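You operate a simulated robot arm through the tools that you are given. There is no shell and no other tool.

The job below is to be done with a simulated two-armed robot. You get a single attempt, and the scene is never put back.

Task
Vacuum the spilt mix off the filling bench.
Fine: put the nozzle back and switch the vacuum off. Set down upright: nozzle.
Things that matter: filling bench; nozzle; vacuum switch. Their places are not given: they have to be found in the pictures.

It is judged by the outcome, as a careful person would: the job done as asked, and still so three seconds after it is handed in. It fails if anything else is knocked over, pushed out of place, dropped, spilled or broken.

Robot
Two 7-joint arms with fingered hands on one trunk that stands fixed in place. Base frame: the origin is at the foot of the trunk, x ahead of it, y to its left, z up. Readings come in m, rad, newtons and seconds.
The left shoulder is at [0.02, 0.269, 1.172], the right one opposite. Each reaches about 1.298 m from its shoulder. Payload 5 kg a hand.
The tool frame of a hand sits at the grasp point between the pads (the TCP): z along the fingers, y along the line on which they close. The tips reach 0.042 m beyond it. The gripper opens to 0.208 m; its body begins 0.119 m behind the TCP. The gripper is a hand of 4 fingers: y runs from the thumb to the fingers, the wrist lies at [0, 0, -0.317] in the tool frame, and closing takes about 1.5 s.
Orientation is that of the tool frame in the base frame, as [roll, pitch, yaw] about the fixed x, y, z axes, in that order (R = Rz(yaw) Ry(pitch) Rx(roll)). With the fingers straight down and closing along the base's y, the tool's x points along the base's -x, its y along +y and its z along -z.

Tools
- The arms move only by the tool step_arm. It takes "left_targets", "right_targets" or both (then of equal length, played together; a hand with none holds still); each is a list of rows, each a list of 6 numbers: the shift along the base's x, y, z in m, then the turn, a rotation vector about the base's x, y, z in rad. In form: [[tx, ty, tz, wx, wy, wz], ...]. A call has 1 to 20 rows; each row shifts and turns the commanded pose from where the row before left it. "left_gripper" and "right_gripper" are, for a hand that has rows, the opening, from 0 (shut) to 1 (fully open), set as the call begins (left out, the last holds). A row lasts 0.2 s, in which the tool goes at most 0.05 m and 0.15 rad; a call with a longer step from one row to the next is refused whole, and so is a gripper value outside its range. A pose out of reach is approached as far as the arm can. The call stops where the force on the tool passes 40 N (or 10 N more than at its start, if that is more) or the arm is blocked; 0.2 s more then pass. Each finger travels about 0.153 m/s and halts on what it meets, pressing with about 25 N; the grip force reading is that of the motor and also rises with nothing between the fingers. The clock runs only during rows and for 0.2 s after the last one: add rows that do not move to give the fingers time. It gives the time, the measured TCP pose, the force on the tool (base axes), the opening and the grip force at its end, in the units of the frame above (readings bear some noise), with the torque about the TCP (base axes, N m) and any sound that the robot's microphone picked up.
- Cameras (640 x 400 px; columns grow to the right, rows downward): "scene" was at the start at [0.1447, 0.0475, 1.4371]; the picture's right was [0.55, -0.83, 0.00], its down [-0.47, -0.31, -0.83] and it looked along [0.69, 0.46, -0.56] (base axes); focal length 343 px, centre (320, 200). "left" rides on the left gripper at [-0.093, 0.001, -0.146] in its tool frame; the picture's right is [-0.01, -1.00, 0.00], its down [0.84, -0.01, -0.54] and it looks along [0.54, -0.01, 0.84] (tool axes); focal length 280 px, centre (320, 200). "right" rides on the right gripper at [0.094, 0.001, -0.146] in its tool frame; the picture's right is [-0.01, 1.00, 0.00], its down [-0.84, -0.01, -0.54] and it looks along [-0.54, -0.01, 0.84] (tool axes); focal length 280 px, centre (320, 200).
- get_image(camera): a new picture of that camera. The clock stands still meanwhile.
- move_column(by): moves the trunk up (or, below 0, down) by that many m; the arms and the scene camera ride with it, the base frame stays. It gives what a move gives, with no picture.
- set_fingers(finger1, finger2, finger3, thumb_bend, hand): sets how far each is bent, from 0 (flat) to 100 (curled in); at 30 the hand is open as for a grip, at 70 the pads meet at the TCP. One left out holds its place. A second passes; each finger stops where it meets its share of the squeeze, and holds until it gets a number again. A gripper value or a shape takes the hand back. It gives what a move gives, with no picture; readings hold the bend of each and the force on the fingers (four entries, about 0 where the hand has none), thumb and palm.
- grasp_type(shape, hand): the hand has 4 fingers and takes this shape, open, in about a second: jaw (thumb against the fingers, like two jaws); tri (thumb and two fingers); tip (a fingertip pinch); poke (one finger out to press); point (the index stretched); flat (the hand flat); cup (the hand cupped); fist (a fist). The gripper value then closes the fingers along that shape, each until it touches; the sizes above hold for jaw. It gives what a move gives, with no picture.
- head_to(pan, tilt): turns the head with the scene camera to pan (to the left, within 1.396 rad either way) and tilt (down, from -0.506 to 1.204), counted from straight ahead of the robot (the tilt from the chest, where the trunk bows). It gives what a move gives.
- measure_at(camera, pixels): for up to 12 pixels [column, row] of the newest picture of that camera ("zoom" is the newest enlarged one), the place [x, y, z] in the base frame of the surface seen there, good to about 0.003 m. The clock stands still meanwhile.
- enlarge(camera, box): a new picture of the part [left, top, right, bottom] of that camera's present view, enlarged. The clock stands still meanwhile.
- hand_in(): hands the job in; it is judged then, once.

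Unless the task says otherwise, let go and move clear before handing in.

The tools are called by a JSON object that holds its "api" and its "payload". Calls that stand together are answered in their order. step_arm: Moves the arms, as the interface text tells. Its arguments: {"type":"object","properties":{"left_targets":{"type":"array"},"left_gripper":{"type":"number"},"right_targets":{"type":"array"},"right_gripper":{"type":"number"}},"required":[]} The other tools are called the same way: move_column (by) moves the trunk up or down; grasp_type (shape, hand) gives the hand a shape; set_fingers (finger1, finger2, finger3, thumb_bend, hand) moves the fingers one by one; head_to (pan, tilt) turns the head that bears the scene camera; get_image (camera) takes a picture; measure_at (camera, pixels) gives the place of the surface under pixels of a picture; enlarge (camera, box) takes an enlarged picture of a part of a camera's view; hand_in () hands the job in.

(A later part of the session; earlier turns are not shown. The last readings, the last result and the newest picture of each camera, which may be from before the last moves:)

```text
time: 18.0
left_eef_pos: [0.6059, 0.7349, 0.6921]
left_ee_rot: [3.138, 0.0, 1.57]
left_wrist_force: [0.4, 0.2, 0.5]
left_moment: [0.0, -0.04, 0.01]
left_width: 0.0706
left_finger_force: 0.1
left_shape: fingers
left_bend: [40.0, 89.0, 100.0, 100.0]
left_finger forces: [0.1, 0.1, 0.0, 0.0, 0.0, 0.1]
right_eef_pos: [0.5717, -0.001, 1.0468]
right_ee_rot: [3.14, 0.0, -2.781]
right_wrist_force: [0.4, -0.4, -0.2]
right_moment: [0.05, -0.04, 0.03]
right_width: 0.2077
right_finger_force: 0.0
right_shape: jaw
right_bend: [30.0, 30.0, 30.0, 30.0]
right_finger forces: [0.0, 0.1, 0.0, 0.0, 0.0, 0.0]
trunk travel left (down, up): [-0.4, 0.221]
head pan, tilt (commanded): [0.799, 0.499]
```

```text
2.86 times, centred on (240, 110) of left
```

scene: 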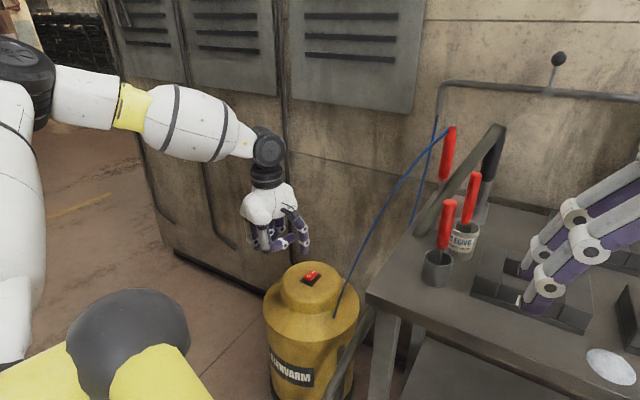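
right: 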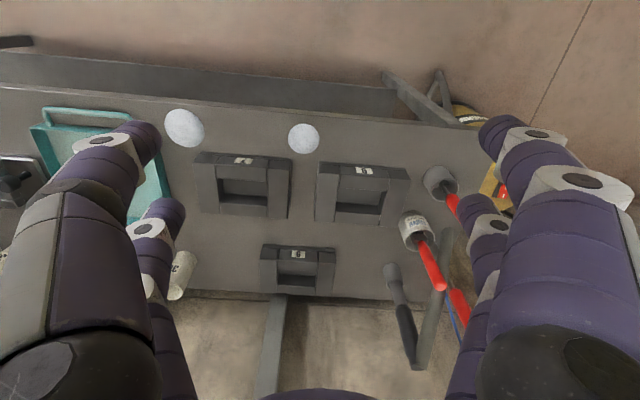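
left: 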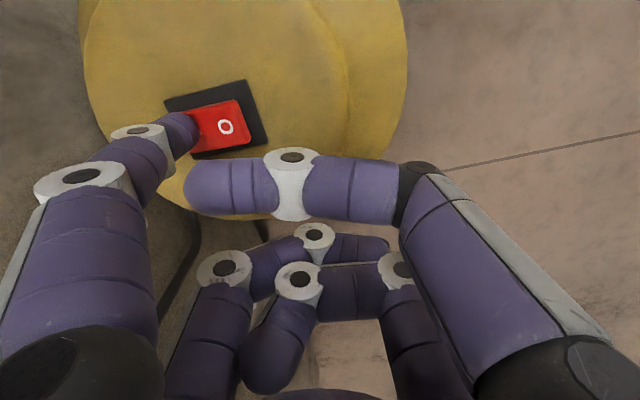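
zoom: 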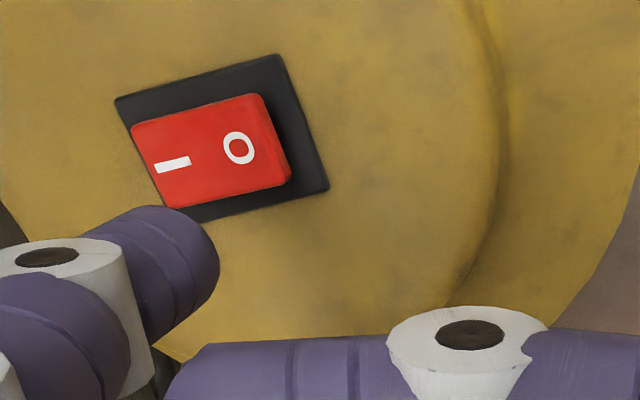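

The O end now stands raised with a dark gap under it (zoom, 285,215), so the rocker has flipped to I (on). I'll confirm by measuring.

{"api": "measure_at", "payload": {"camera": "zoom", "pixels": [[150, 140], [172, 163], [205, 155], [238, 148], [270, 140], [280, 175], [125, 105], [320, 185]]}}

{"api": "step_arm", "payload": {"left_targets": [[-0.01, 0, 0.03, 0, 0, 0], [-0.03, 0, 0.03, 0, 0, 0], [-0.04, 0, 0.02, 0, 0, 0], [0, 0, 0, 0, 0, 0]]}}

```text
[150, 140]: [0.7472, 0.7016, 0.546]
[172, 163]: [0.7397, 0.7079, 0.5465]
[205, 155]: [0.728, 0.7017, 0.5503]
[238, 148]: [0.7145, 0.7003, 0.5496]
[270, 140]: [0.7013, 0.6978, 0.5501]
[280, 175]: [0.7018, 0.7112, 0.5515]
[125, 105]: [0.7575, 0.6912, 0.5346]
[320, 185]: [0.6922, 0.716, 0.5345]
```

```text
time: 19.0
left_eef_pos: [0.5287, 0.7329, 0.7721]
left_ee_rot: [3.139, -0.001, 1.57]
left_wrist_force: [0.8, 2.1, 0.5]
left_moment: [-0.06, 0.16, 0.03]
left_width: 0.0702
left_finger_force: 0.1
left_shape: fingers
left_bend: [40.0, 89.0, 100.0, 100.0]
left_finger forces: [0.1, 0.1, 0.0, 0.0, 0.1, 0.1]
right_eef_pos: [0.572, -0.0014, 1.0472]
right_ee_rot: [-3.141, 0.0, -2.782]
right_wrist_force: [0.5, 0.6, -0.1]
right_moment: [-0.14, 0.07, 0.0]
right_width: 0.208
right_finger_force: 0.1
right_shape: jaw
right_bend: [30.0, 30.0, 30.0, 30.0]
right_finger forces: [0.1, 0.0, 0.0, 0.1, 0.1, 0.1]
trunk travel left (down, up): [-0.4, 0.221]
head pan, tilt (commanded): [0.799, 0.499]
```

Measured: the O end is now z≈0.551 and the I end 0.546, so the switch is on. The left hand is backed off, and next I'll study the nozzle and its surroundings for the right-hand grasp.

{"api": "head_to", "payload": {"pan": 0.35, "tilt": 0.45}}

{"api": "get_image", "payload": {"camera": "scene"}}

{"api": "enlarge", "payload": {"camera": "scene", "box": [260, 120, 380, 280]}}

```text
time: 19.9
left_eef_pos: [0.5269, 0.7343, 0.7716]
left_ee_rot: [3.138, 0.0, 1.573]
left_wrist_force: [-0.7, -0.1, 1.2]
left_moment: [0.0, 0.02, -0.01]
left_width: 0.0705
left_finger_force: 0.1
left_shape: fingers
left_bend: [40.0, 89.0, 100.0, 100.0]
left_finger forces: [0.0, 0.0, 0.1, 0.0, 0.0, 0.0]
right_eef_pos: [0.5704, -0.0001, 1.0478]
right_ee_rot: [-3.141, -0.001, -2.781]
right_wrist_force: [-0.1, -0.3, -0.7]
right_moment: [-0.03, -0.06, -0.01]
right_width: 0.208
right_finger_force: 0.0
right_shape: jaw
right_bend: [30.0, 30.0, 30.0, 30.0]
right_finger forces: [0.1, 0.1, 0.1, 0.1, 0.0, 0.0]
trunk travel left (down, up): [-0.4, 0.221]
head pan, tilt (commanded): [0.351, 0.45]
```

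```text
taken
```

scene: 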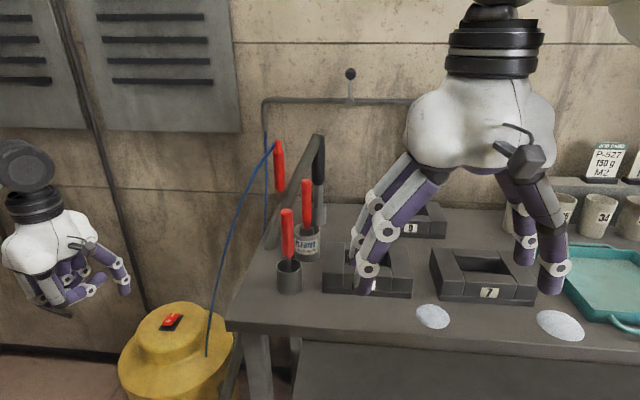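

```text
2.50 times, centred on (320, 200) of scene
```

zoom: 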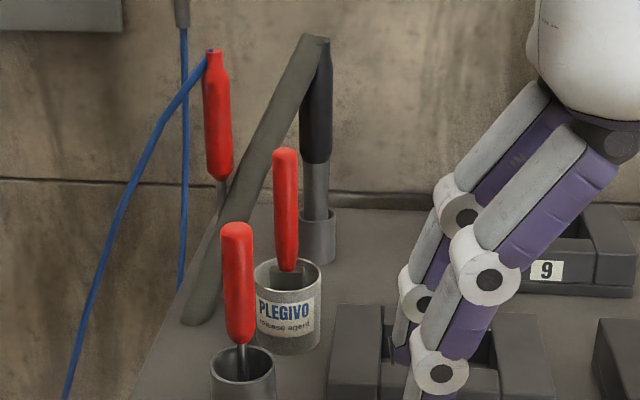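

From this lower view the nozzle's grip spans columns 300–332, its tube 305–329, and the holder rim is near row 212 in the zoom. I'll measure edges to get diameters and the axis.

{"api": "measure_at", "payload": {"camera": "zoom", "pixels": [[317, 100], [317, 130], [317, 155], [317, 175], [317, 200], [318, 230], [318, 255], [303, 130], [331, 130], [306, 180], [328, 180], [322, 45]]}}

{"api": "measure_at", "payload": {"camera": "zoom", "pixels": [[303, 240], [334, 240], [309, 212], [290, 80], [270, 130], [250, 170], [230, 220], [200, 300], [285, 200], [238, 280], [218, 100], [332, 215]]}}

{"api": "measure_at", "payload": {"camera": "scene", "pixels": [[415, 225], [445, 230], [400, 260], [345, 250], [327, 265], [450, 255], [530, 265], [440, 293], [590, 280], [570, 310], [620, 330], [640, 240]]}}

```text
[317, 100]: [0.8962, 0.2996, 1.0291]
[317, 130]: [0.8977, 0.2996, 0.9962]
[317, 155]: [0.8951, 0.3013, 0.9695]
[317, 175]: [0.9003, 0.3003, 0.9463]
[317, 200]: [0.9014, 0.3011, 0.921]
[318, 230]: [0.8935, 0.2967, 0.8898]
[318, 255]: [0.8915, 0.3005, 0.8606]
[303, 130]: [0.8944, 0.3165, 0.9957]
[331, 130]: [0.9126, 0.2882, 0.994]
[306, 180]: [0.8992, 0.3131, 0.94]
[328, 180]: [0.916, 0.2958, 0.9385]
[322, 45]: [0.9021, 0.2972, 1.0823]
```

```text
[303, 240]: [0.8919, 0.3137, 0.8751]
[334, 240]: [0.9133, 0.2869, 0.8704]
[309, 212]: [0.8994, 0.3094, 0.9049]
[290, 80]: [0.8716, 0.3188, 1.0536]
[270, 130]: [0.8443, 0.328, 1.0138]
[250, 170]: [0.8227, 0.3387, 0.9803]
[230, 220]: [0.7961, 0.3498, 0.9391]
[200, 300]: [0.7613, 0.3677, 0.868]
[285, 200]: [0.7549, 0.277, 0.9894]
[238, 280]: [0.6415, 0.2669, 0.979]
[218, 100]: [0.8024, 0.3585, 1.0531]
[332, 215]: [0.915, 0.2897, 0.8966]
```

```text
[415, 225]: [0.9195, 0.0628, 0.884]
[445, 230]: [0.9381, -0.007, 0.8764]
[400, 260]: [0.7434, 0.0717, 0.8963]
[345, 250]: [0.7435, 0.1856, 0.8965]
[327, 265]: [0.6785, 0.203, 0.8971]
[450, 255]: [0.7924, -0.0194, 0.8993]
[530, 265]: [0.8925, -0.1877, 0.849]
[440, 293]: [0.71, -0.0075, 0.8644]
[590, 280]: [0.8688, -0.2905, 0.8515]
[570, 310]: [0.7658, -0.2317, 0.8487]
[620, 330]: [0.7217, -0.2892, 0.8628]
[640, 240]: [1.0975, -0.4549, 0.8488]
```

The nozzle's axis is at about (0.912, 0.305), with grip Ø34 mm, tube Ø26 mm, holder rim z≈0.905, and the hose sloping off toward (0.774, 0.373, 0.868). I'll bring the right hand to point +y, tilted 15° down with its camera on top. First I rotate it high over the front of the bench with the fingers partly closed.

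{"api": "step_arm", "payload": {"right_targets": [[0.0086, -0.0033, 0.0049, 0.05704, 0.08247, -0.10749], [0.0086, -0.0033, 0.0049, 0.05704, 0.08247, -0.10749], [0.0086, -0.0033, 0.0049, 0.05704, 0.08247, -0.10749], [0.0086, -0.0033, 0.0049, 0.05704, 0.08247, -0.10749], [0.0086, -0.0033, 0.0049, 0.05704, 0.08247, -0.10749], [0.0086, -0.0033, 0.0049, 0.05704, 0.08247, -0.10749], [0.0086, -0.0033, 0.0049, 0.05704, 0.08247, -0.10749], [0.0086, -0.0033, 0.0049, 0.05704, 0.08247, -0.10749], [0.0086, -0.0033, 0.0049, 0.05704, 0.08247, -0.10749], [0.0086, -0.0033, 0.0049, 0.05704, 0.08247, -0.10749], [0.0086, -0.0033, 0.0049, 0.05704, 0.08247, -0.10749], [0.0086, -0.0033, 0.0049, 0.05704, 0.08247, -0.10749], [0.0086, -0.0033, 0.0049, 0.05704, 0.08247, -0.10749], [0.0086, -0.0033, 0.0049, 0.05704, 0.08247, -0.10749], [0.0086, -0.0033, 0.0049, 0.05704, 0.08247, -0.10749], [0, 0, 0, 0, 0, 0]], "right_gripper": 0.33}}

{"api": "get_image", "payload": {"camera": "scene"}}

{"api": "get_image", "payload": {"camera": "right"}}

```text
time: 23.3
left_eef_pos: [0.5272, 0.7332, 0.7739]
left_ee_rot: [3.138, -0.001, 1.574]
left_wrist_force: [0.1, 0.6, 0.9]
left_moment: [0.0, 0.01, 0.01]
left_width: 0.0703
left_finger_force: 0.1
left_shape: fingers
left_bend: [40.0, 89.0, 100.0, 100.0]
left_finger forces: [0.1, 0.1, 0.0, 0.1, 0.1, 0.0]
right_eef_pos: [0.7015, -0.0492, 1.1197]
right_ee_rot: [-3.137, -1.309, 1.562]
right_wrist_force: [0.8, 1.0, 0.2]
right_moment: [-0.04, 0.0, 0.0]
right_width: 0.0688
right_finger_force: 0.0
right_shape: jaw
right_bend: [73.0, 73.0, 73.0, 70.0]
right_finger forces: [0.0, 0.0, 0.0, 0.0, 0.1, 0.0]
trunk travel left (down, up): [-0.4, 0.221]
head pan, tilt (commanded): [0.351, 0.45]
```

```text
taken
```

scene: 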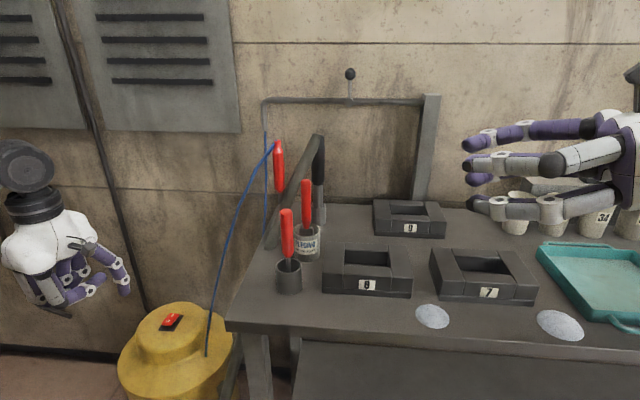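

```text
taken
```

right: 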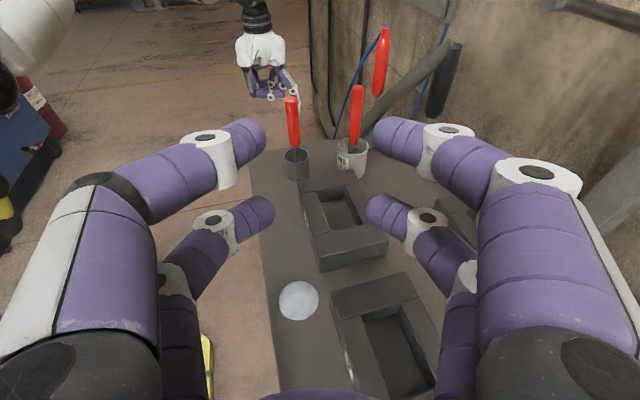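

The right hand now points +y with tool rot as planned, and the fingers are open 69 mm. I'll measure the fingertips relative to the TCP before moving in.

{"api": "measure_at", "payload": {"camera": "right", "pixels": [[262, 138], [250, 125], [270, 215], [262, 200], [378, 130], [385, 120], [372, 210], [378, 200], [205, 137], [450, 130]]}}

{"api": "measure_at", "payload": {"camera": "scene", "pixels": [[470, 145], [470, 162], [472, 180], [475, 202], [500, 163], [500, 207], [560, 160], [612, 205], [640, 205]]}}

{"api": "enlarge", "payload": {"camera": "scene", "box": [440, 40, 640, 240]}}

```text
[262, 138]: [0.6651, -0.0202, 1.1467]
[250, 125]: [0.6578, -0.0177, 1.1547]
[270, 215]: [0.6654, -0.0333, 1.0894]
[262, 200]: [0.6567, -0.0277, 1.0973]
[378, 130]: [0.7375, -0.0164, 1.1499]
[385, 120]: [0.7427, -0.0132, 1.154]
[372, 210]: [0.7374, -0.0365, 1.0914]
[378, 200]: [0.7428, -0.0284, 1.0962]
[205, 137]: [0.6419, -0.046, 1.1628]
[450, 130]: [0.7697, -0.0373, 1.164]
```

```text
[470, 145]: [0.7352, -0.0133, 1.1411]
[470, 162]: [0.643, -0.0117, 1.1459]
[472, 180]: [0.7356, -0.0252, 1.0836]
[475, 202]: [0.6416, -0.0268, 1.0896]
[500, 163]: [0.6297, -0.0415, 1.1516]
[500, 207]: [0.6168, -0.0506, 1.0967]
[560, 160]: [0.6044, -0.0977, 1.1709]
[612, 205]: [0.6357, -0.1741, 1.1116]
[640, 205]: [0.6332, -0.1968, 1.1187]
```

```text
2.00 times, centred on (540, 140) of scene
```

zoom: 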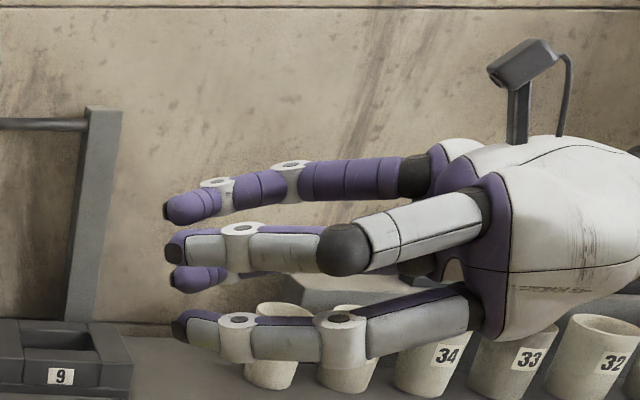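

Fingertips straddle ±36 mm about the axis and reach 4 cm past the TCP. I'll measure the cups and mold 9 beneath the path, then move to a point short of the nozzle at a safe height.

{"api": "measure_at", "payload": {"camera": "zoom", "pixels": [[275, 310], [345, 312], [95, 110], [60, 325], [110, 370], [30, 345], [330, 285], [620, 325]]}}

{"api": "step_arm", "payload": {"right_targets": [[0.021, 0.004, -0.003, 0, 0, 0], [0.021, 0.004, -0.003, 0, 0, 0], [0.021, 0.004, -0.003, 0, 0, 0], [0.021, 0.004, -0.003, 0, 0, 0], [0.021, 0.004, -0.003, 0, 0, 0], [0.021, 0.004, -0.003, 0, 0, 0], [0.021, 0.004, -0.003, 0, 0, 0], [0.021, 0.004, -0.003, 0, 0, 0], [0.021, 0.004, -0.003, 0, 0, 0], [0.0215, 0.004, -0.003, 0, 0, 0], [0, 0, 0, 0, 0, 0]], "right_gripper": 0.29}}

{"api": "get_image", "payload": {"camera": "scene"}}

{"api": "get_image", "payload": {"camera": "right"}}

```text
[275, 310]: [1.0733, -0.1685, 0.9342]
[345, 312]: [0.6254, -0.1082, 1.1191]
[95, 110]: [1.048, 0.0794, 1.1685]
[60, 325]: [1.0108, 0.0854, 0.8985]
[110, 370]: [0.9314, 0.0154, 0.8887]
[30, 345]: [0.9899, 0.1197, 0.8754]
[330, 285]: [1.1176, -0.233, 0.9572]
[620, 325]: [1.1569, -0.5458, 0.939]
```

```text
time: 25.7
left_eef_pos: [0.528, 0.7337, 0.7729]
left_ee_rot: [3.139, -0.001, 1.573]
left_wrist_force: [-0.5, -0.2, 0.3]
left_moment: [0.03, 0.04, -0.03]
left_width: 0.0702
left_finger_force: 0.0
left_shape: fingers
left_bend: [40.0, 89.0, 100.0, 100.0]
left_finger forces: [0.0, 0.1, 0.0, 0.0, 0.0, 0.0]
right_eef_pos: [0.9116, -0.0106, 1.0898]
right_ee_rot: [-3.138, -1.309, 1.566]
right_wrist_force: [-0.2, -0.9, -0.2]
right_moment: [0.01, 0.01, 0.03]
right_width: 0.0608
right_finger_force: 0.1
right_shape: jaw
right_bend: [73.0, 73.0, 73.0, 70.0]
right_finger forces: [0.0, 0.0, 0.1, 0.0, 0.0, 0.0]
trunk travel left (down, up): [-0.4, 0.221]
head pan, tilt (commanded): [0.351, 0.45]
```

```text
taken
```

scene: 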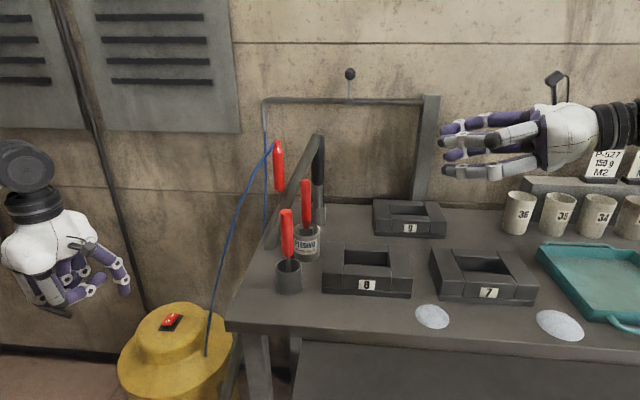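

```text
taken
```

right: 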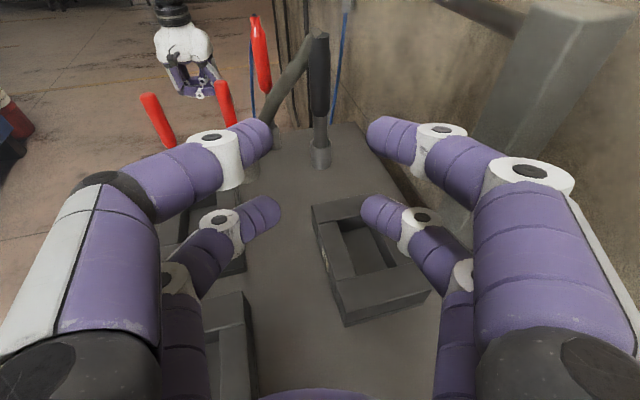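

The view down the fingers is clear to the nozzle at (318,80), but a slanted post stands at upper right (540,90). I'll measure the post's clearance and the nozzle from this camera too.

{"api": "measure_at", "payload": {"camera": "right", "pixels": [[520, 60], [500, 110], [480, 140], [470, 190], [600, 60], [560, 30], [318, 60], [318, 100], [319, 130], [310, 60], [328, 60], [300, 70]]}}

{"api": "enlarge", "payload": {"camera": "right", "box": [240, 10, 400, 170]}}

{"api": "enlarge", "payload": {"camera": "scene", "box": [360, 60, 620, 260]}}

```text
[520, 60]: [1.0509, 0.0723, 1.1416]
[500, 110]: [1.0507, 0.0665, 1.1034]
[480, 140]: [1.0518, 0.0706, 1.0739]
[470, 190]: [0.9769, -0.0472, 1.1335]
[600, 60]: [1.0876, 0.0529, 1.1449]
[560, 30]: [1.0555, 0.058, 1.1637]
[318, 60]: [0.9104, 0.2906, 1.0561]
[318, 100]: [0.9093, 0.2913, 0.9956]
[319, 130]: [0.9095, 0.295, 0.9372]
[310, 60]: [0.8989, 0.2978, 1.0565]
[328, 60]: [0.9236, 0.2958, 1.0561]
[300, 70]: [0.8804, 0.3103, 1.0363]
```

```text
2.50 times, centred on (320, 90) of right
```

zoom: 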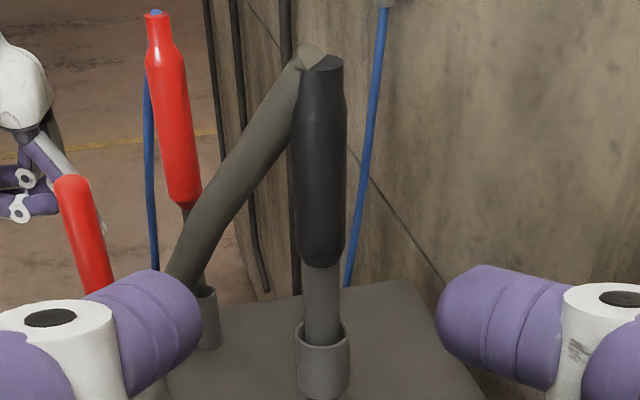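

```text
2.00 times, centred on (490, 160) of scene
```

zoom: 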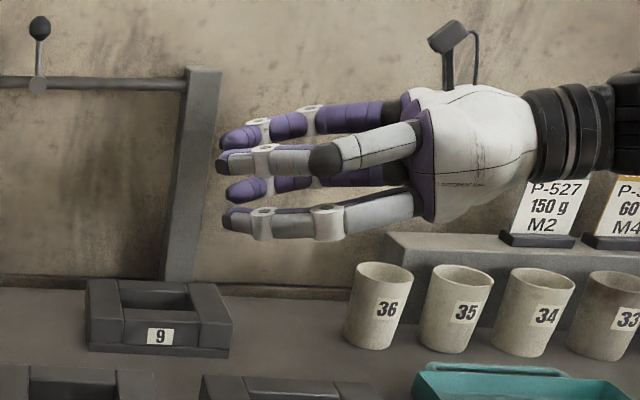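

The nozzle axis refines to (0.911, 0.307), and the post at x≥1.05 is clear of the hand. I'll lower and advance along the finger direction to about 7 cm short of the grip, then recheck.

{"api": "step_arm", "payload": {"right_targets": [[0, 0.005, -0.022, 0, 0, 0], [0, 0.006, -0.022, 0, 0, 0], [0, 0.036, -0.0097, 0, 0, 0], [0, 0.036, -0.0097, 0, 0, 0], [0, 0.036, -0.0097, 0, 0, 0], [0, 0.036, -0.0097, 0, 0, 0], [0, 0.036, -0.0097, 0, 0, 0], [0, 0.036, -0.0097, 0, 0, 0], [0, 0, 0, 0, 0, 0]]}}

{"api": "get_image", "payload": {"camera": "right"}}

{"api": "get_image", "payload": {"camera": "scene"}}

{"api": "enlarge", "payload": {"camera": "scene", "box": [260, 100, 460, 260]}}

```text
time: 27.7
left_eef_pos: [0.5279, 0.7336, 0.7718]
left_ee_rot: [3.138, 0.001, 1.57]
left_wrist_force: [0.6, 0.1, 0.4]
left_moment: [-0.01, 0.03, 0.01]
left_width: 0.0704
left_finger_force: 0.1
left_shape: fingers
left_bend: [40.0, 89.0, 100.0, 100.0]
left_finger forces: [0.0, 0.0, 0.1, 0.0, 0.0, 0.0]
right_eef_pos: [0.9127, 0.2165, 0.9873]
right_ee_rot: [-3.14, -1.309, 1.567]
right_wrist_force: [-0.1, -0.3, 0.4]
right_moment: [0.02, -0.02, 0.02]
right_width: 0.0603
right_finger_force: 0.0
right_shape: jaw
right_bend: [73.0, 73.0, 73.0, 70.0]
right_finger forces: [0.1, 0.0, 0.0, 0.0, 0.0, 0.0]
trunk travel left (down, up): [-0.4, 0.221]
head pan, tilt (commanded): [0.351, 0.45]
```

```text
taken
```

right: 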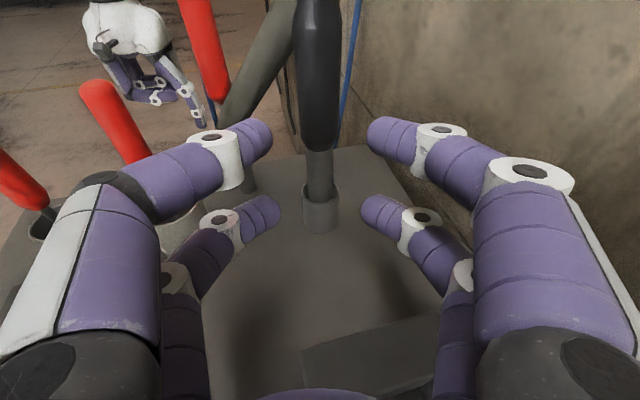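

```text
taken
```

scene: 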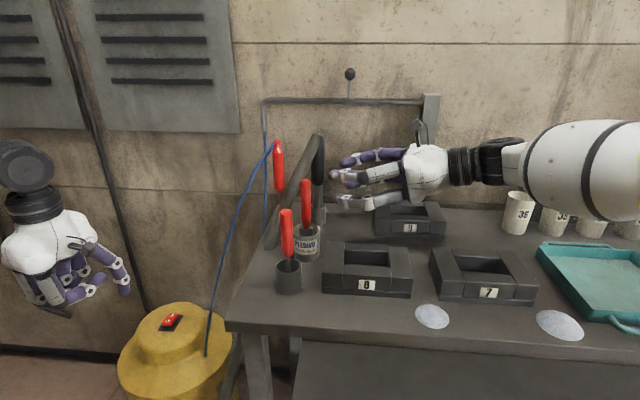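

```text
2.50 times, centred on (360, 180) of scene
```

zoom: 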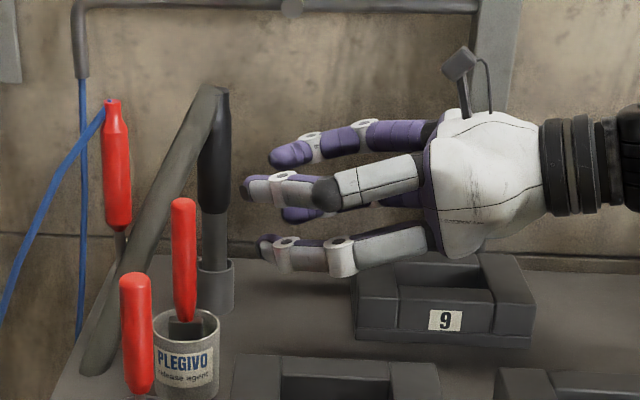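

The nozzle is centred between the fingers at column 318 in the right view. I'll advance the last 7.6 cm in small steps, still open.

{"api": "step_arm", "payload": {"right_targets": [[-0.0005, 0.019, -0.0051, 0, 0, 0], [-0.0005, 0.019, -0.0051, 0, 0, 0], [-0.0005, 0.019, -0.0051, 0, 0, 0], [0, 0.0195, -0.0052, 0, 0, 0], [0, 0, 0, 0, 0, 0]]}}

{"api": "get_image", "payload": {"camera": "right"}}

{"api": "enlarge", "payload": {"camera": "scene", "box": [260, 100, 460, 260]}}

```text
time: 28.9
left_eef_pos: [0.528, 0.733, 0.7722]
left_ee_rot: [3.138, 0.001, 1.571]
left_wrist_force: [0.3, 0.4, 0.0]
left_moment: [-0.01, 0.03, 0.01]
left_width: 0.0702
left_finger_force: 0.0
left_shape: fingers
left_bend: [40.0, 89.0, 100.0, 100.0]
left_finger forces: [0.1, 0.1, 0.1, 0.0, 0.1, 0.0]
right_eef_pos: [0.9113, 0.2949, 0.9686]
right_ee_rot: [-3.14, -1.31, 1.567]
right_wrist_force: [0.8, 0.3, 0.8]
right_moment: [0.07, 0.0, -0.02]
right_width: 0.0604
right_finger_force: 0.1
right_shape: jaw
right_bend: [73.0, 73.0, 73.0, 70.0]
right_finger forces: [0.0, 0.0, 0.0, 0.1, 0.0, 0.0]
trunk travel left (down, up): [-0.4, 0.221]
head pan, tilt (commanded): [0.351, 0.45]
```

```text
taken
```

right: 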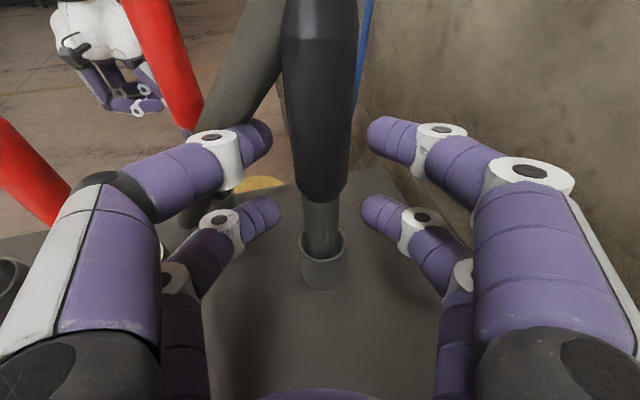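

```text
2.50 times, centred on (360, 180) of scene
```

zoom: 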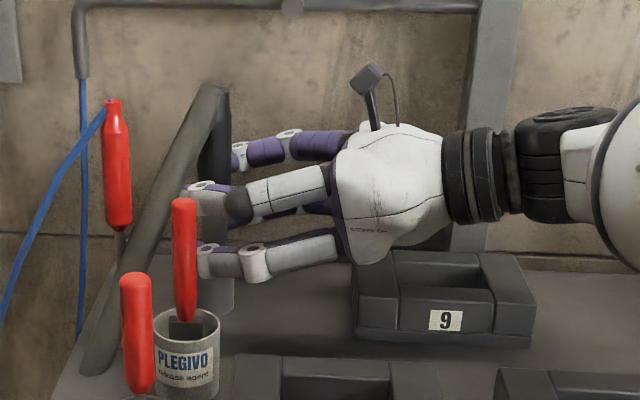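

There's no contact and the grip is between the fingers. I'll close the hand and hold still to let it settle.

{"api": "step_arm", "payload": {"right_targets": [[0, 0, 0, 0, 0, 0], [0, 0, 0, 0, 0, 0], [0, 0, 0, 0, 0, 0], [0, 0, 0, 0, 0, 0], [0, 0, 0, 0, 0, 0], [0, 0, 0, 0, 0, 0]], "right_gripper": 0.0}}

{"api": "get_image", "payload": {"camera": "right"}}

{"api": "enlarge", "payload": {"camera": "scene", "box": [260, 100, 460, 260]}}

```text
time: 30.3
left_eef_pos: [0.5285, 0.7351, 0.7727]
left_ee_rot: [3.138, -0.001, 1.571]
left_wrist_force: [-0.1, 0.4, -0.6]
left_moment: [-0.01, 0.05, -0.04]
left_width: 0.0702
left_finger_force: 0.1
left_shape: fingers
left_bend: [40.0, 89.0, 100.0, 100.0]
left_finger forces: [0.1, 0.0, 0.0, 0.0, 0.0, 0.0]
right_eef_pos: [0.9093, 0.294, 0.9686]
right_ee_rot: [3.141, -1.309, 1.57]
right_wrist_force: [0.5, -2.1, 3.4]
right_moment: [-0.15, -0.07, 0.01]
right_width: 0.0102
right_finger_force: 25.5
right_shape: jaw
right_bend: [72.0, 72.0, 72.0, 72.0]
right_finger forces: [0.0, 22.4, 21.9, 0.1, 0.0, 0.0]
trunk travel left (down, up): [-0.4, 0.221]
head pan, tilt (commanded): [0.351, 0.45]
```

```text
taken
```

right: 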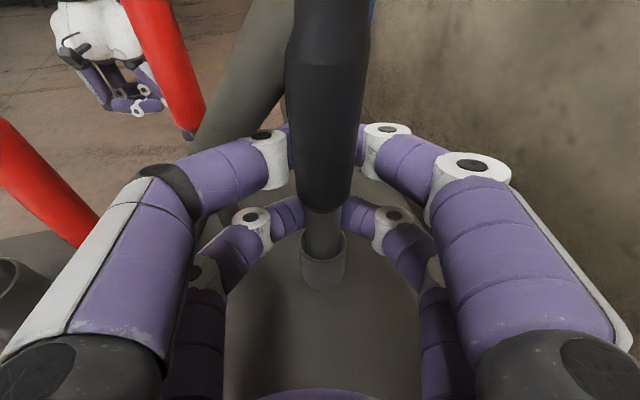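

```text
2.50 times, centred on (360, 180) of scene
```

zoom: 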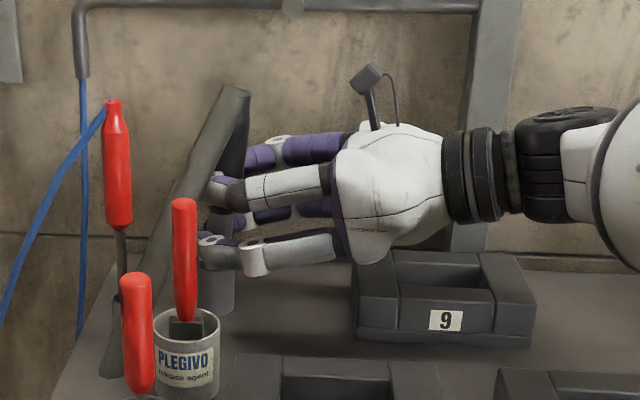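

The lower finger pair gripped (22 N) but the upper pair did not, and the nozzle tilted toward the palm (grip leaning from (240,90) to (225,200) in the zoom). The grasp point was too shallow and the hand too tilted. I'll measure palm clearance over mold 9 before reopening and regrasping deeper and level.

{"api": "measure_at", "payload": {"camera": "zoom", "pixels": [[372, 258], [350, 240], [400, 250], [430, 225], [430, 130], [390, 190], [445, 265], [480, 255], [370, 265], [390, 262], [470, 215], [520, 255]]}}

{"api": "step_arm", "payload": {"right_targets": [[0, 0, 0, 0, 0, 0], [0, 0, 0, 0, 0, 0], [0, 0, 0, 0, 0, 0]], "right_gripper": 0.29}}

{"api": "get_image", "payload": {"camera": "right"}}

{"api": "enlarge", "payload": {"camera": "scene", "box": [260, 100, 460, 260]}}

```text
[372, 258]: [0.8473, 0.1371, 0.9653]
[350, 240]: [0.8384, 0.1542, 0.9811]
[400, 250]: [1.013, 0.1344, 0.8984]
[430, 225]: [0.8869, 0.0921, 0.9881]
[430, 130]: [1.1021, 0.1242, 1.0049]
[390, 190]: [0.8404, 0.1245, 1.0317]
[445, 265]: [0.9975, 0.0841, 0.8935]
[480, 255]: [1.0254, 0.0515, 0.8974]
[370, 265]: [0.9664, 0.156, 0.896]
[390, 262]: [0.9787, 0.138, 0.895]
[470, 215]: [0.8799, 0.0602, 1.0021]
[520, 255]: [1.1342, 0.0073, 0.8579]
```

```text
time: 31.1
left_eef_pos: [0.5267, 0.7339, 0.7725]
left_ee_rot: [3.138, -0.001, 1.57]
left_wrist_force: [-0.6, -0.2, -0.5]
left_moment: [-0.03, 0.01, -0.05]
left_width: 0.0706
left_finger_force: 0.1
left_shape: fingers
left_bend: [40.0, 89.0, 100.0, 100.0]
left_finger forces: [0.0, 0.0, 0.0, 0.0, 0.0, 0.1]
right_eef_pos: [0.9097, 0.2933, 0.9672]
right_ee_rot: [-3.137, -1.309, 1.568]
right_wrist_force: [0.2, 0.0, -0.3]
right_moment: [0.0, -0.01, 0.0]
right_width: 0.0596
right_finger_force: 0.0
right_shape: jaw
right_bend: [74.0, 74.0, 74.0, 70.0]
right_finger forces: [0.0, 0.0, 0.0, 0.0, 0.0, 0.1]
trunk travel left (down, up): [-0.4, 0.221]
head pan, tilt (commanded): [0.351, 0.45]
```

```text
taken
```

right: 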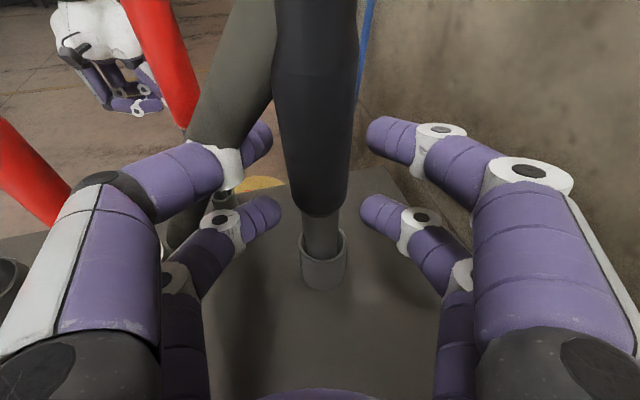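

```text
2.50 times, centred on (360, 180) of scene
```

zoom: 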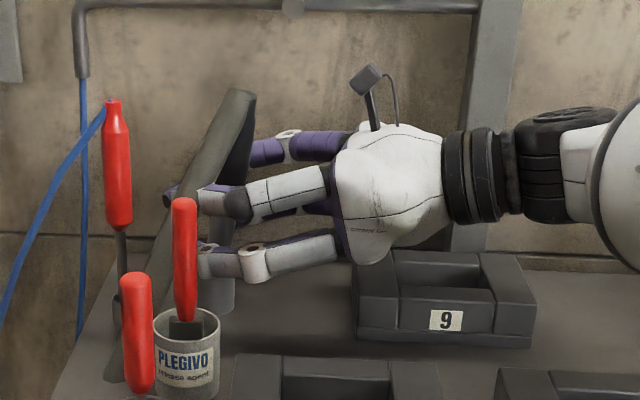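

After opening, the nozzle stays leaning, with its grip going from (240,95) down to (225,210) in the zoom. I'll measure its current axis.

{"api": "measure_at", "payload": {"camera": "right", "pixels": [[313, 20], [313, 80], [315, 130], [318, 180], [320, 205], [322, 225], [322, 240], [323, 270], [305, 240], [344, 240]]}}

{"api": "measure_at", "payload": {"camera": "zoom", "pixels": [[248, 100], [242, 115], [237, 130], [230, 155], [225, 170], [215, 230], [228, 290], [215, 115], [190, 170], [165, 210], [130, 290], [120, 370]]}}

{"api": "enlarge", "payload": {"camera": "right", "box": [220, 120, 420, 320]}}

```text
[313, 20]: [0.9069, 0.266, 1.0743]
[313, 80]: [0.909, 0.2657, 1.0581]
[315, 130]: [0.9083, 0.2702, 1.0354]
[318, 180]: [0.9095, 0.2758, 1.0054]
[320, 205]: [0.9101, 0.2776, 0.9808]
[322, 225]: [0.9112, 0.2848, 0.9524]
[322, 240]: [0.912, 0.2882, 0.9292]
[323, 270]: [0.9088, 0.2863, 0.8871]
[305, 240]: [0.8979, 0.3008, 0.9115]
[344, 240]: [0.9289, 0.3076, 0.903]
```

```text
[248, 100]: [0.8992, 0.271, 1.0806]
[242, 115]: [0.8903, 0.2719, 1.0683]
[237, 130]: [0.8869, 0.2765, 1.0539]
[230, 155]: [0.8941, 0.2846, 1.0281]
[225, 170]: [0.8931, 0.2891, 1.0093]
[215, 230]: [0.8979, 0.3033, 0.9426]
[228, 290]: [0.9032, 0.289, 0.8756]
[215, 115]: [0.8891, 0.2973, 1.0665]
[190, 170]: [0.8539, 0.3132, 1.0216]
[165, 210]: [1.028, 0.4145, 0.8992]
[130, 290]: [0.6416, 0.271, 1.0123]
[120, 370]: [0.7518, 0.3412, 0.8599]
```

```text
2.00 times, centred on (320, 220) of right
```

zoom: 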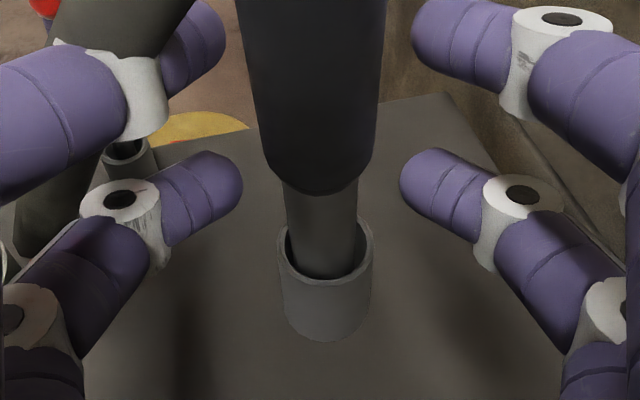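

The nozzle now leans about 11° toward −y inside a loosely fitting holder. Levelling the hand would still clear mold 9 by about 2 cm. I'll check the forearm's clearance over the bench before levelling.

{"api": "head_to", "payload": {"pan": -0.1, "tilt": 0.5}}

{"api": "get_image", "payload": {"camera": "scene"}}

```text
time: 32.0
left_eef_pos: [0.5261, 0.7344, 0.7717]
left_ee_rot: [3.138, 0.001, 1.57]
left_wrist_force: [0.2, -0.7, -0.7]
left_moment: [0.02, -0.04, -0.01]
left_width: 0.0703
left_finger_force: 0.1
left_shape: fingers
left_bend: [40.0, 89.0, 100.0, 100.0]
left_finger forces: [0.0, 0.1, 0.1, 0.1, 0.0, 0.1]
right_eef_pos: [0.91, 0.2934, 0.9682]
right_ee_rot: [-3.138, -1.309, 1.568]
right_wrist_force: [-0.5, -0.8, -0.1]
right_moment: [0.0, -0.01, -0.01]
right_width: 0.0598
right_finger_force: 0.2
right_shape: jaw
right_bend: [74.0, 74.0, 74.0, 70.0]
right_finger forces: [0.0, 0.1, 0.0, 0.1, 0.1, 0.0]
trunk travel left (down, up): [-0.4, 0.221]
head pan, tilt (commanded): [-0.099, 0.499]
```

```text
taken
```

scene: 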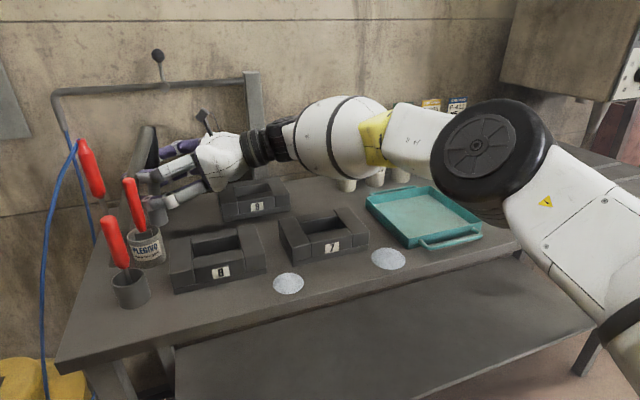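

The forearm passes near the cups behind it around (345,180). I'll measure the forearm's underside against the cup tops.

{"api": "measure_at", "payload": {"camera": "scene", "pixels": [[340, 176], [360, 172], [385, 160], [420, 165], [320, 165], [290, 150], [350, 140], [400, 130], [345, 186], [370, 182], [490, 190], [455, 170]]}}

{"api": "enlarge", "payload": {"camera": "scene", "box": [180, 80, 480, 260]}}

```text
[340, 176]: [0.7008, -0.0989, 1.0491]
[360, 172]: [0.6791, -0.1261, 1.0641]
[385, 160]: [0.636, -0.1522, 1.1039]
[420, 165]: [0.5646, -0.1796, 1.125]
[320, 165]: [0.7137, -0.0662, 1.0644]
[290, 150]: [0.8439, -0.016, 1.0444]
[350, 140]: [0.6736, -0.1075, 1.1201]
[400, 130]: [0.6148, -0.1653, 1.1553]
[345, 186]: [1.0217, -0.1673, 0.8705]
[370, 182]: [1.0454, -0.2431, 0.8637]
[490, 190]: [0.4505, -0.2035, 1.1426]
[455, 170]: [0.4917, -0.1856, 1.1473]
```

```text
2.13 times, centred on (330, 170) of scene
```

zoom: 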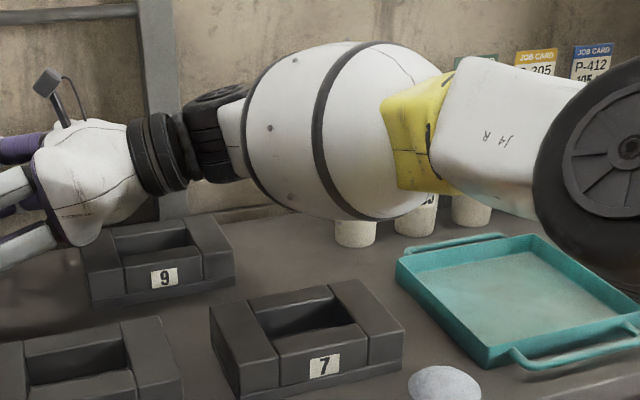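

The forearm is well clear (underside z≥1.05, in front of the cups). I'll level the hand by rotating +15° about x in place and advance to y≈0.303, still open.

{"api": "step_arm", "payload": {"right_targets": [[0, 0.002, 0, 0.0654, 0, 0], [0, 0.002, 0, 0.0654, 0, 0], [0, 0.002, 0, 0.0654, 0, 0], [0.001, 0.003, 0, 0.0654, 0, 0], [0, 0, 0, 0, 0, 0]]}}

{"api": "head_to", "payload": {"pan": 0.35, "tilt": 0.45}}

{"api": "get_image", "payload": {"camera": "right"}}

{"api": "enlarge", "payload": {"camera": "scene", "box": [260, 100, 460, 260]}}

```text
time: 33.2
left_eef_pos: [0.5272, 0.7337, 0.7723]
left_ee_rot: [3.139, 0.0, 1.571]
left_wrist_force: [0.5, -0.3, 0.1]
left_moment: [0.03, 0.01, -0.01]
left_width: 0.0704
left_finger_force: 0.1
left_shape: fingers
left_bend: [40.0, 89.0, 100.0, 100.0]
left_finger forces: [0.0, 0.0, 0.0, 0.0, 0.0, 0.0]
right_eef_pos: [0.9097, 0.3027, 0.9675]
right_ee_rot: [-0.569, -1.569, -1.003]
right_wrist_force: [-0.7, -0.1, 0.4]
right_moment: [0.0, 0.0, 0.01]
right_width: 0.06
right_finger_force: 0.0
right_shape: jaw
right_bend: [74.0, 74.0, 74.0, 70.0]
right_finger forces: [0.0, 0.0, 0.0, 0.0, 0.0, 0.1]
trunk travel left (down, up): [-0.4, 0.221]
head pan, tilt (commanded): [-0.099, 0.499]
```

```text
time: 34.1
left_eef_pos: [0.5275, 0.733, 0.7723]
left_ee_rot: [3.139, 0.0, 1.572]
left_wrist_force: [-0.2, -0.3, -0.7]
left_moment: [0.0, 0.02, 0.03]
left_width: 0.0704
left_finger_force: 0.1
left_shape: fingers
left_bend: [40.0, 89.0, 100.0, 100.0]
left_finger forces: [0.0, 0.0, 0.1, 0.0, 0.0, 0.0]
right_eef_pos: [0.9106, 0.3022, 0.9677]
right_ee_rot: [-1.251, -1.569, -0.323]
right_wrist_force: [0.3, 0.0, 0.0]
right_moment: [-0.03, -0.02, 0.0]
right_width: 0.0596
right_finger_force: 0.0
right_shape: jaw
right_bend: [74.0, 74.0, 74.0, 70.0]
right_finger forces: [0.0, 0.0, 0.0, 0.1, 0.0, 0.0]
trunk travel left (down, up): [-0.4, 0.221]
head pan, tilt (commanded): [0.351, 0.45]
```

```text
taken
```

right: 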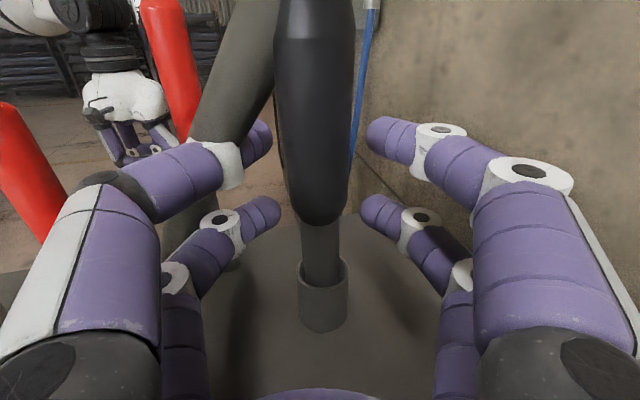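

```text
2.50 times, centred on (360, 180) of scene
```

zoom: 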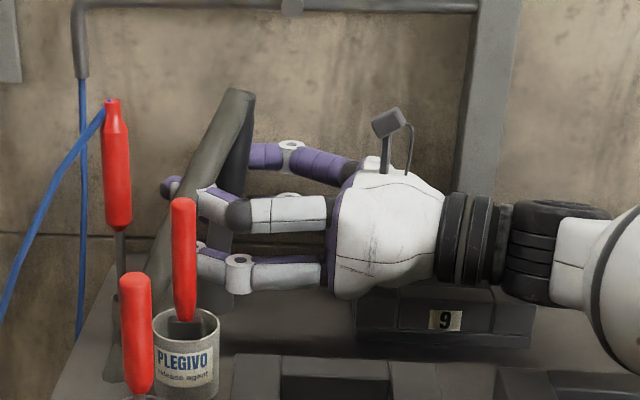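

The hand is level with no contact, and the nozzle sits about 5 mm palm-side of the TCP. Now I close the grip.

{"api": "step_arm", "payload": {"right_targets": [[0, 0, 0, 0, 0, 0], [0, 0, 0, 0, 0, 0], [0, 0, 0, 0, 0, 0], [0, 0, 0, 0, 0, 0], [0, 0, 0, 0, 0, 0], [0, 0, 0, 0, 0, 0]], "right_gripper": 0.0}}

{"api": "get_image", "payload": {"camera": "right"}}

{"api": "enlarge", "payload": {"camera": "scene", "box": [260, 100, 460, 260]}}

```text
time: 35.5
left_eef_pos: [0.5281, 0.7329, 0.7725]
left_ee_rot: [3.138, 0.0, 1.572]
left_wrist_force: [-0.3, 0.4, 0.1]
left_moment: [0.0, 0.02, 0.0]
left_width: 0.0705
left_finger_force: 0.0
left_shape: fingers
left_bend: [40.0, 89.0, 100.0, 100.0]
left_finger forces: [0.1, 0.1, 0.0, 0.0, 0.1, 0.0]
right_eef_pos: [0.911, 0.303, 0.9672]
right_ee_rot: [-1.256, -1.568, -0.316]
right_wrist_force: [-0.6, 0.3, 0.5]
right_moment: [-0.02, 0.0, 0.0]
right_width: 0.0
right_finger_force: 25.5
right_shape: jaw
right_bend: [70.0, 70.0, 70.0, 70.0]
right_finger forces: [0.0, 0.0, 0.1, 0.0, 0.1, 0.0]
trunk travel left (down, up): [-0.4, 0.221]
head pan, tilt (commanded): [0.351, 0.45]
```

```text
taken
```

right: 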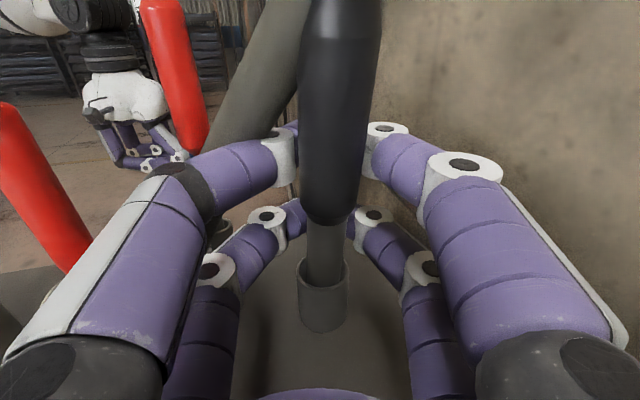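

```text
2.50 times, centred on (360, 180) of scene
```

zoom: 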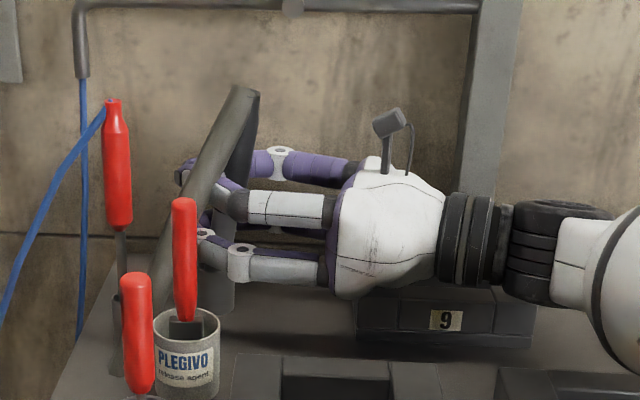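

The fingers met fully (width 0) with no force on the nozzle: the inward-angled tips closed behind it and only caged it. I'll reopen, back off along −y, and try the pinch shapes to find one with more parallel pads.

{"api": "step_arm", "payload": {"right_targets": [[0, 0, 0, 0, 0, 0], [0, 0, 0, 0, 0, 0], [0, 0, 0, 0, 0, 0], [0, -0.02, 0, 0, 0, 0], [0, -0.03, 0.002, 0, 0, 0], [0, -0.04, 0.005, 0, 0, 0], [0, -0.04, 0.01, 0, 0, 0], [0, -0.04, 0.01, 0, 0, 0], [0, 0, 0, 0, 0, 0]], "right_gripper": 0.3}}

{"api": "grasp_type", "payload": {"hand": "right", "shape": "tip"}}

{"api": "get_image", "payload": {"camera": "right"}}

{"api": "get_image", "payload": {"camera": "scene"}}

```text
time: 37.5
left_eef_pos: [0.5268, 0.7339, 0.7736]
left_ee_rot: [3.138, 0.0, 1.572]
left_wrist_force: [0.1, 0.6, -0.1]
left_moment: [-0.01, -0.04, -0.01]
left_width: 0.0703
left_finger_force: 0.0
left_shape: fingers
left_bend: [40.0, 89.0, 100.0, 100.0]
left_finger forces: [0.0, 0.1, 0.0, 0.0, 0.1, 0.0]
right_eef_pos: [0.9091, 0.1324, 0.996]
right_ee_rot: [-0.986, -1.57, -0.584]
right_wrist_force: [0.1, 0.4, -0.6]
right_moment: [0.0, 0.02, -0.04]
right_width: 0.0621
right_finger_force: 0.0
right_shape: jaw
right_bend: [73.0, 73.0, 73.0, 70.0]
right_finger forces: [0.0, 0.0, 0.1, 0.0, 0.1, 0.0]
trunk travel left (down, up): [-0.4, 0.221]
head pan, tilt (commanded): [0.351, 0.45]
```

```text
time: 38.4
left_eef_pos: [0.5274, 0.7337, 0.7724]
left_ee_rot: [3.137, 0.0, 1.571]
left_wrist_force: [-0.3, 0.4, -0.1]
left_moment: [-0.01, 0.02, 0.01]
left_width: 0.07
left_finger_force: 0.1
left_shape: fingers
left_bend: [40.0, 89.0, 100.0, 100.0]
left_finger forces: [0.0, 0.0, 0.1, 0.1, 0.0, 0.0]
right_eef_pos: [0.9099, 0.1322, 0.9947]
right_ee_rot: [-1.301, -1.569, -0.271]
right_wrist_force: [0.1, 0.0, 0.9]
right_moment: [0.01, 0.01, -0.01]
right_width: 0.208
right_finger_force: 0.0
right_shape: tip
right_bend: [30.0, 30.0, 30.0, 30.0]
right_finger forces: [0.0, 0.0, 0.0, 0.0, 0.1, 0.1]
trunk travel left (down, up): [-0.4, 0.221]
head pan, tilt (commanded): [0.351, 0.45]
```

```text
taken
```

right: 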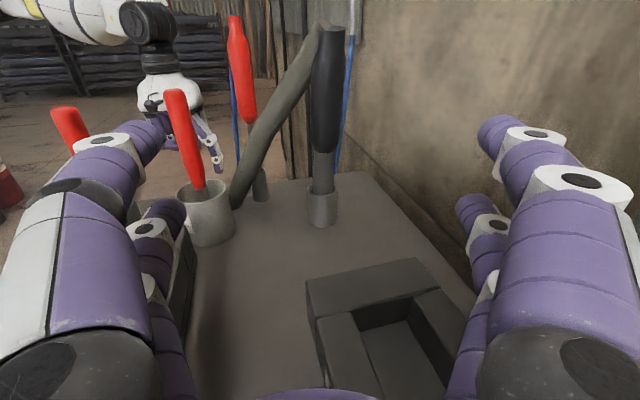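

```text
taken
```

scene: 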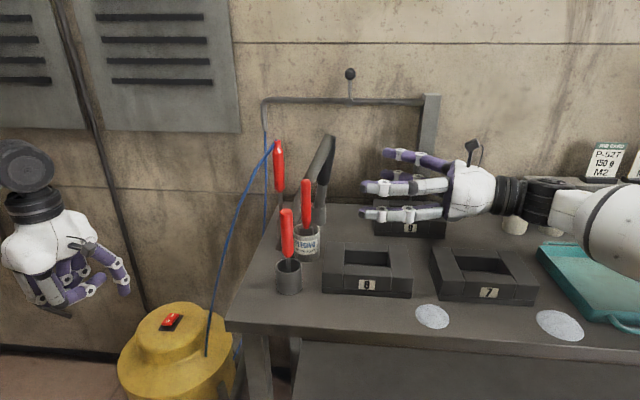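

Tip shape opens wide with straight fingers. I'll close it partway in free air to compare the pad angle with jaw.

{"api": "step_arm", "payload": {"right_targets": [[0, 0, 0, 0, 0, 0], [0, 0, 0, 0, 0, 0], [0, 0, 0, 0, 0, 0], [0, 0, 0, 0, 0, 0], [0, 0, 0, 0, 0, 0]], "right_gripper": 0.2}}

{"api": "get_image", "payload": {"camera": "right"}}

{"api": "enlarge", "payload": {"camera": "scene", "box": [340, 120, 500, 240]}}

```text
time: 39.6
left_eef_pos: [0.5272, 0.7342, 0.7722]
left_ee_rot: [3.138, -0.002, 1.57]
left_wrist_force: [-0.2, 0.0, -0.4]
left_moment: [0.02, 0.01, -0.01]
left_width: 0.0704
left_finger_force: 0.1
left_shape: fingers
left_bend: [40.0, 89.0, 100.0, 100.0]
left_finger forces: [0.0, 0.0, 0.1, 0.0, 0.0, 0.0]
right_eef_pos: [0.9087, 0.1329, 0.9947]
right_ee_rot: [-1.263, -1.568, -0.31]
right_wrist_force: [0.5, 0.3, -0.3]
right_moment: [0.0, 0.03, -0.02]
right_width: 0.0421
right_finger_force: 0.0
right_shape: tip
right_bend: [73.0, 73.0, 73.0, 70.0]
right_finger forces: [0.1, 0.1, 0.0, 0.0, 0.0, 0.0]
trunk travel left (down, up): [-0.4, 0.221]
head pan, tilt (commanded): [0.351, 0.45]
```

```text
taken
```

right: 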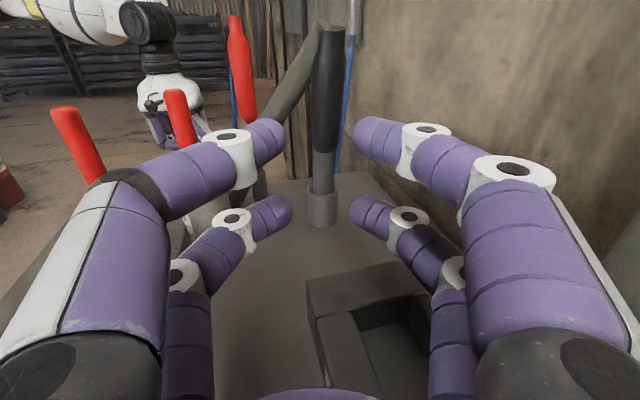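

```text
3.33 times, centred on (420, 180) of scene
```

zoom: 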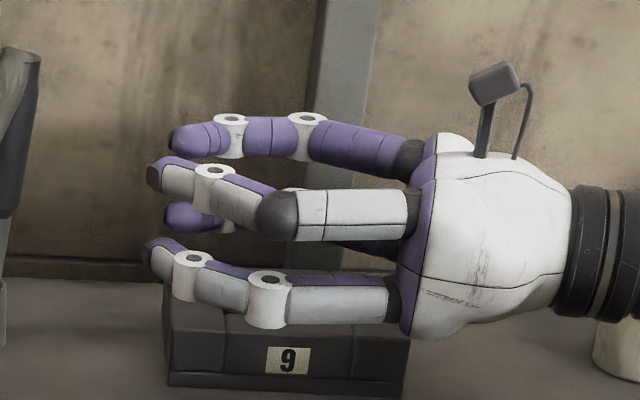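

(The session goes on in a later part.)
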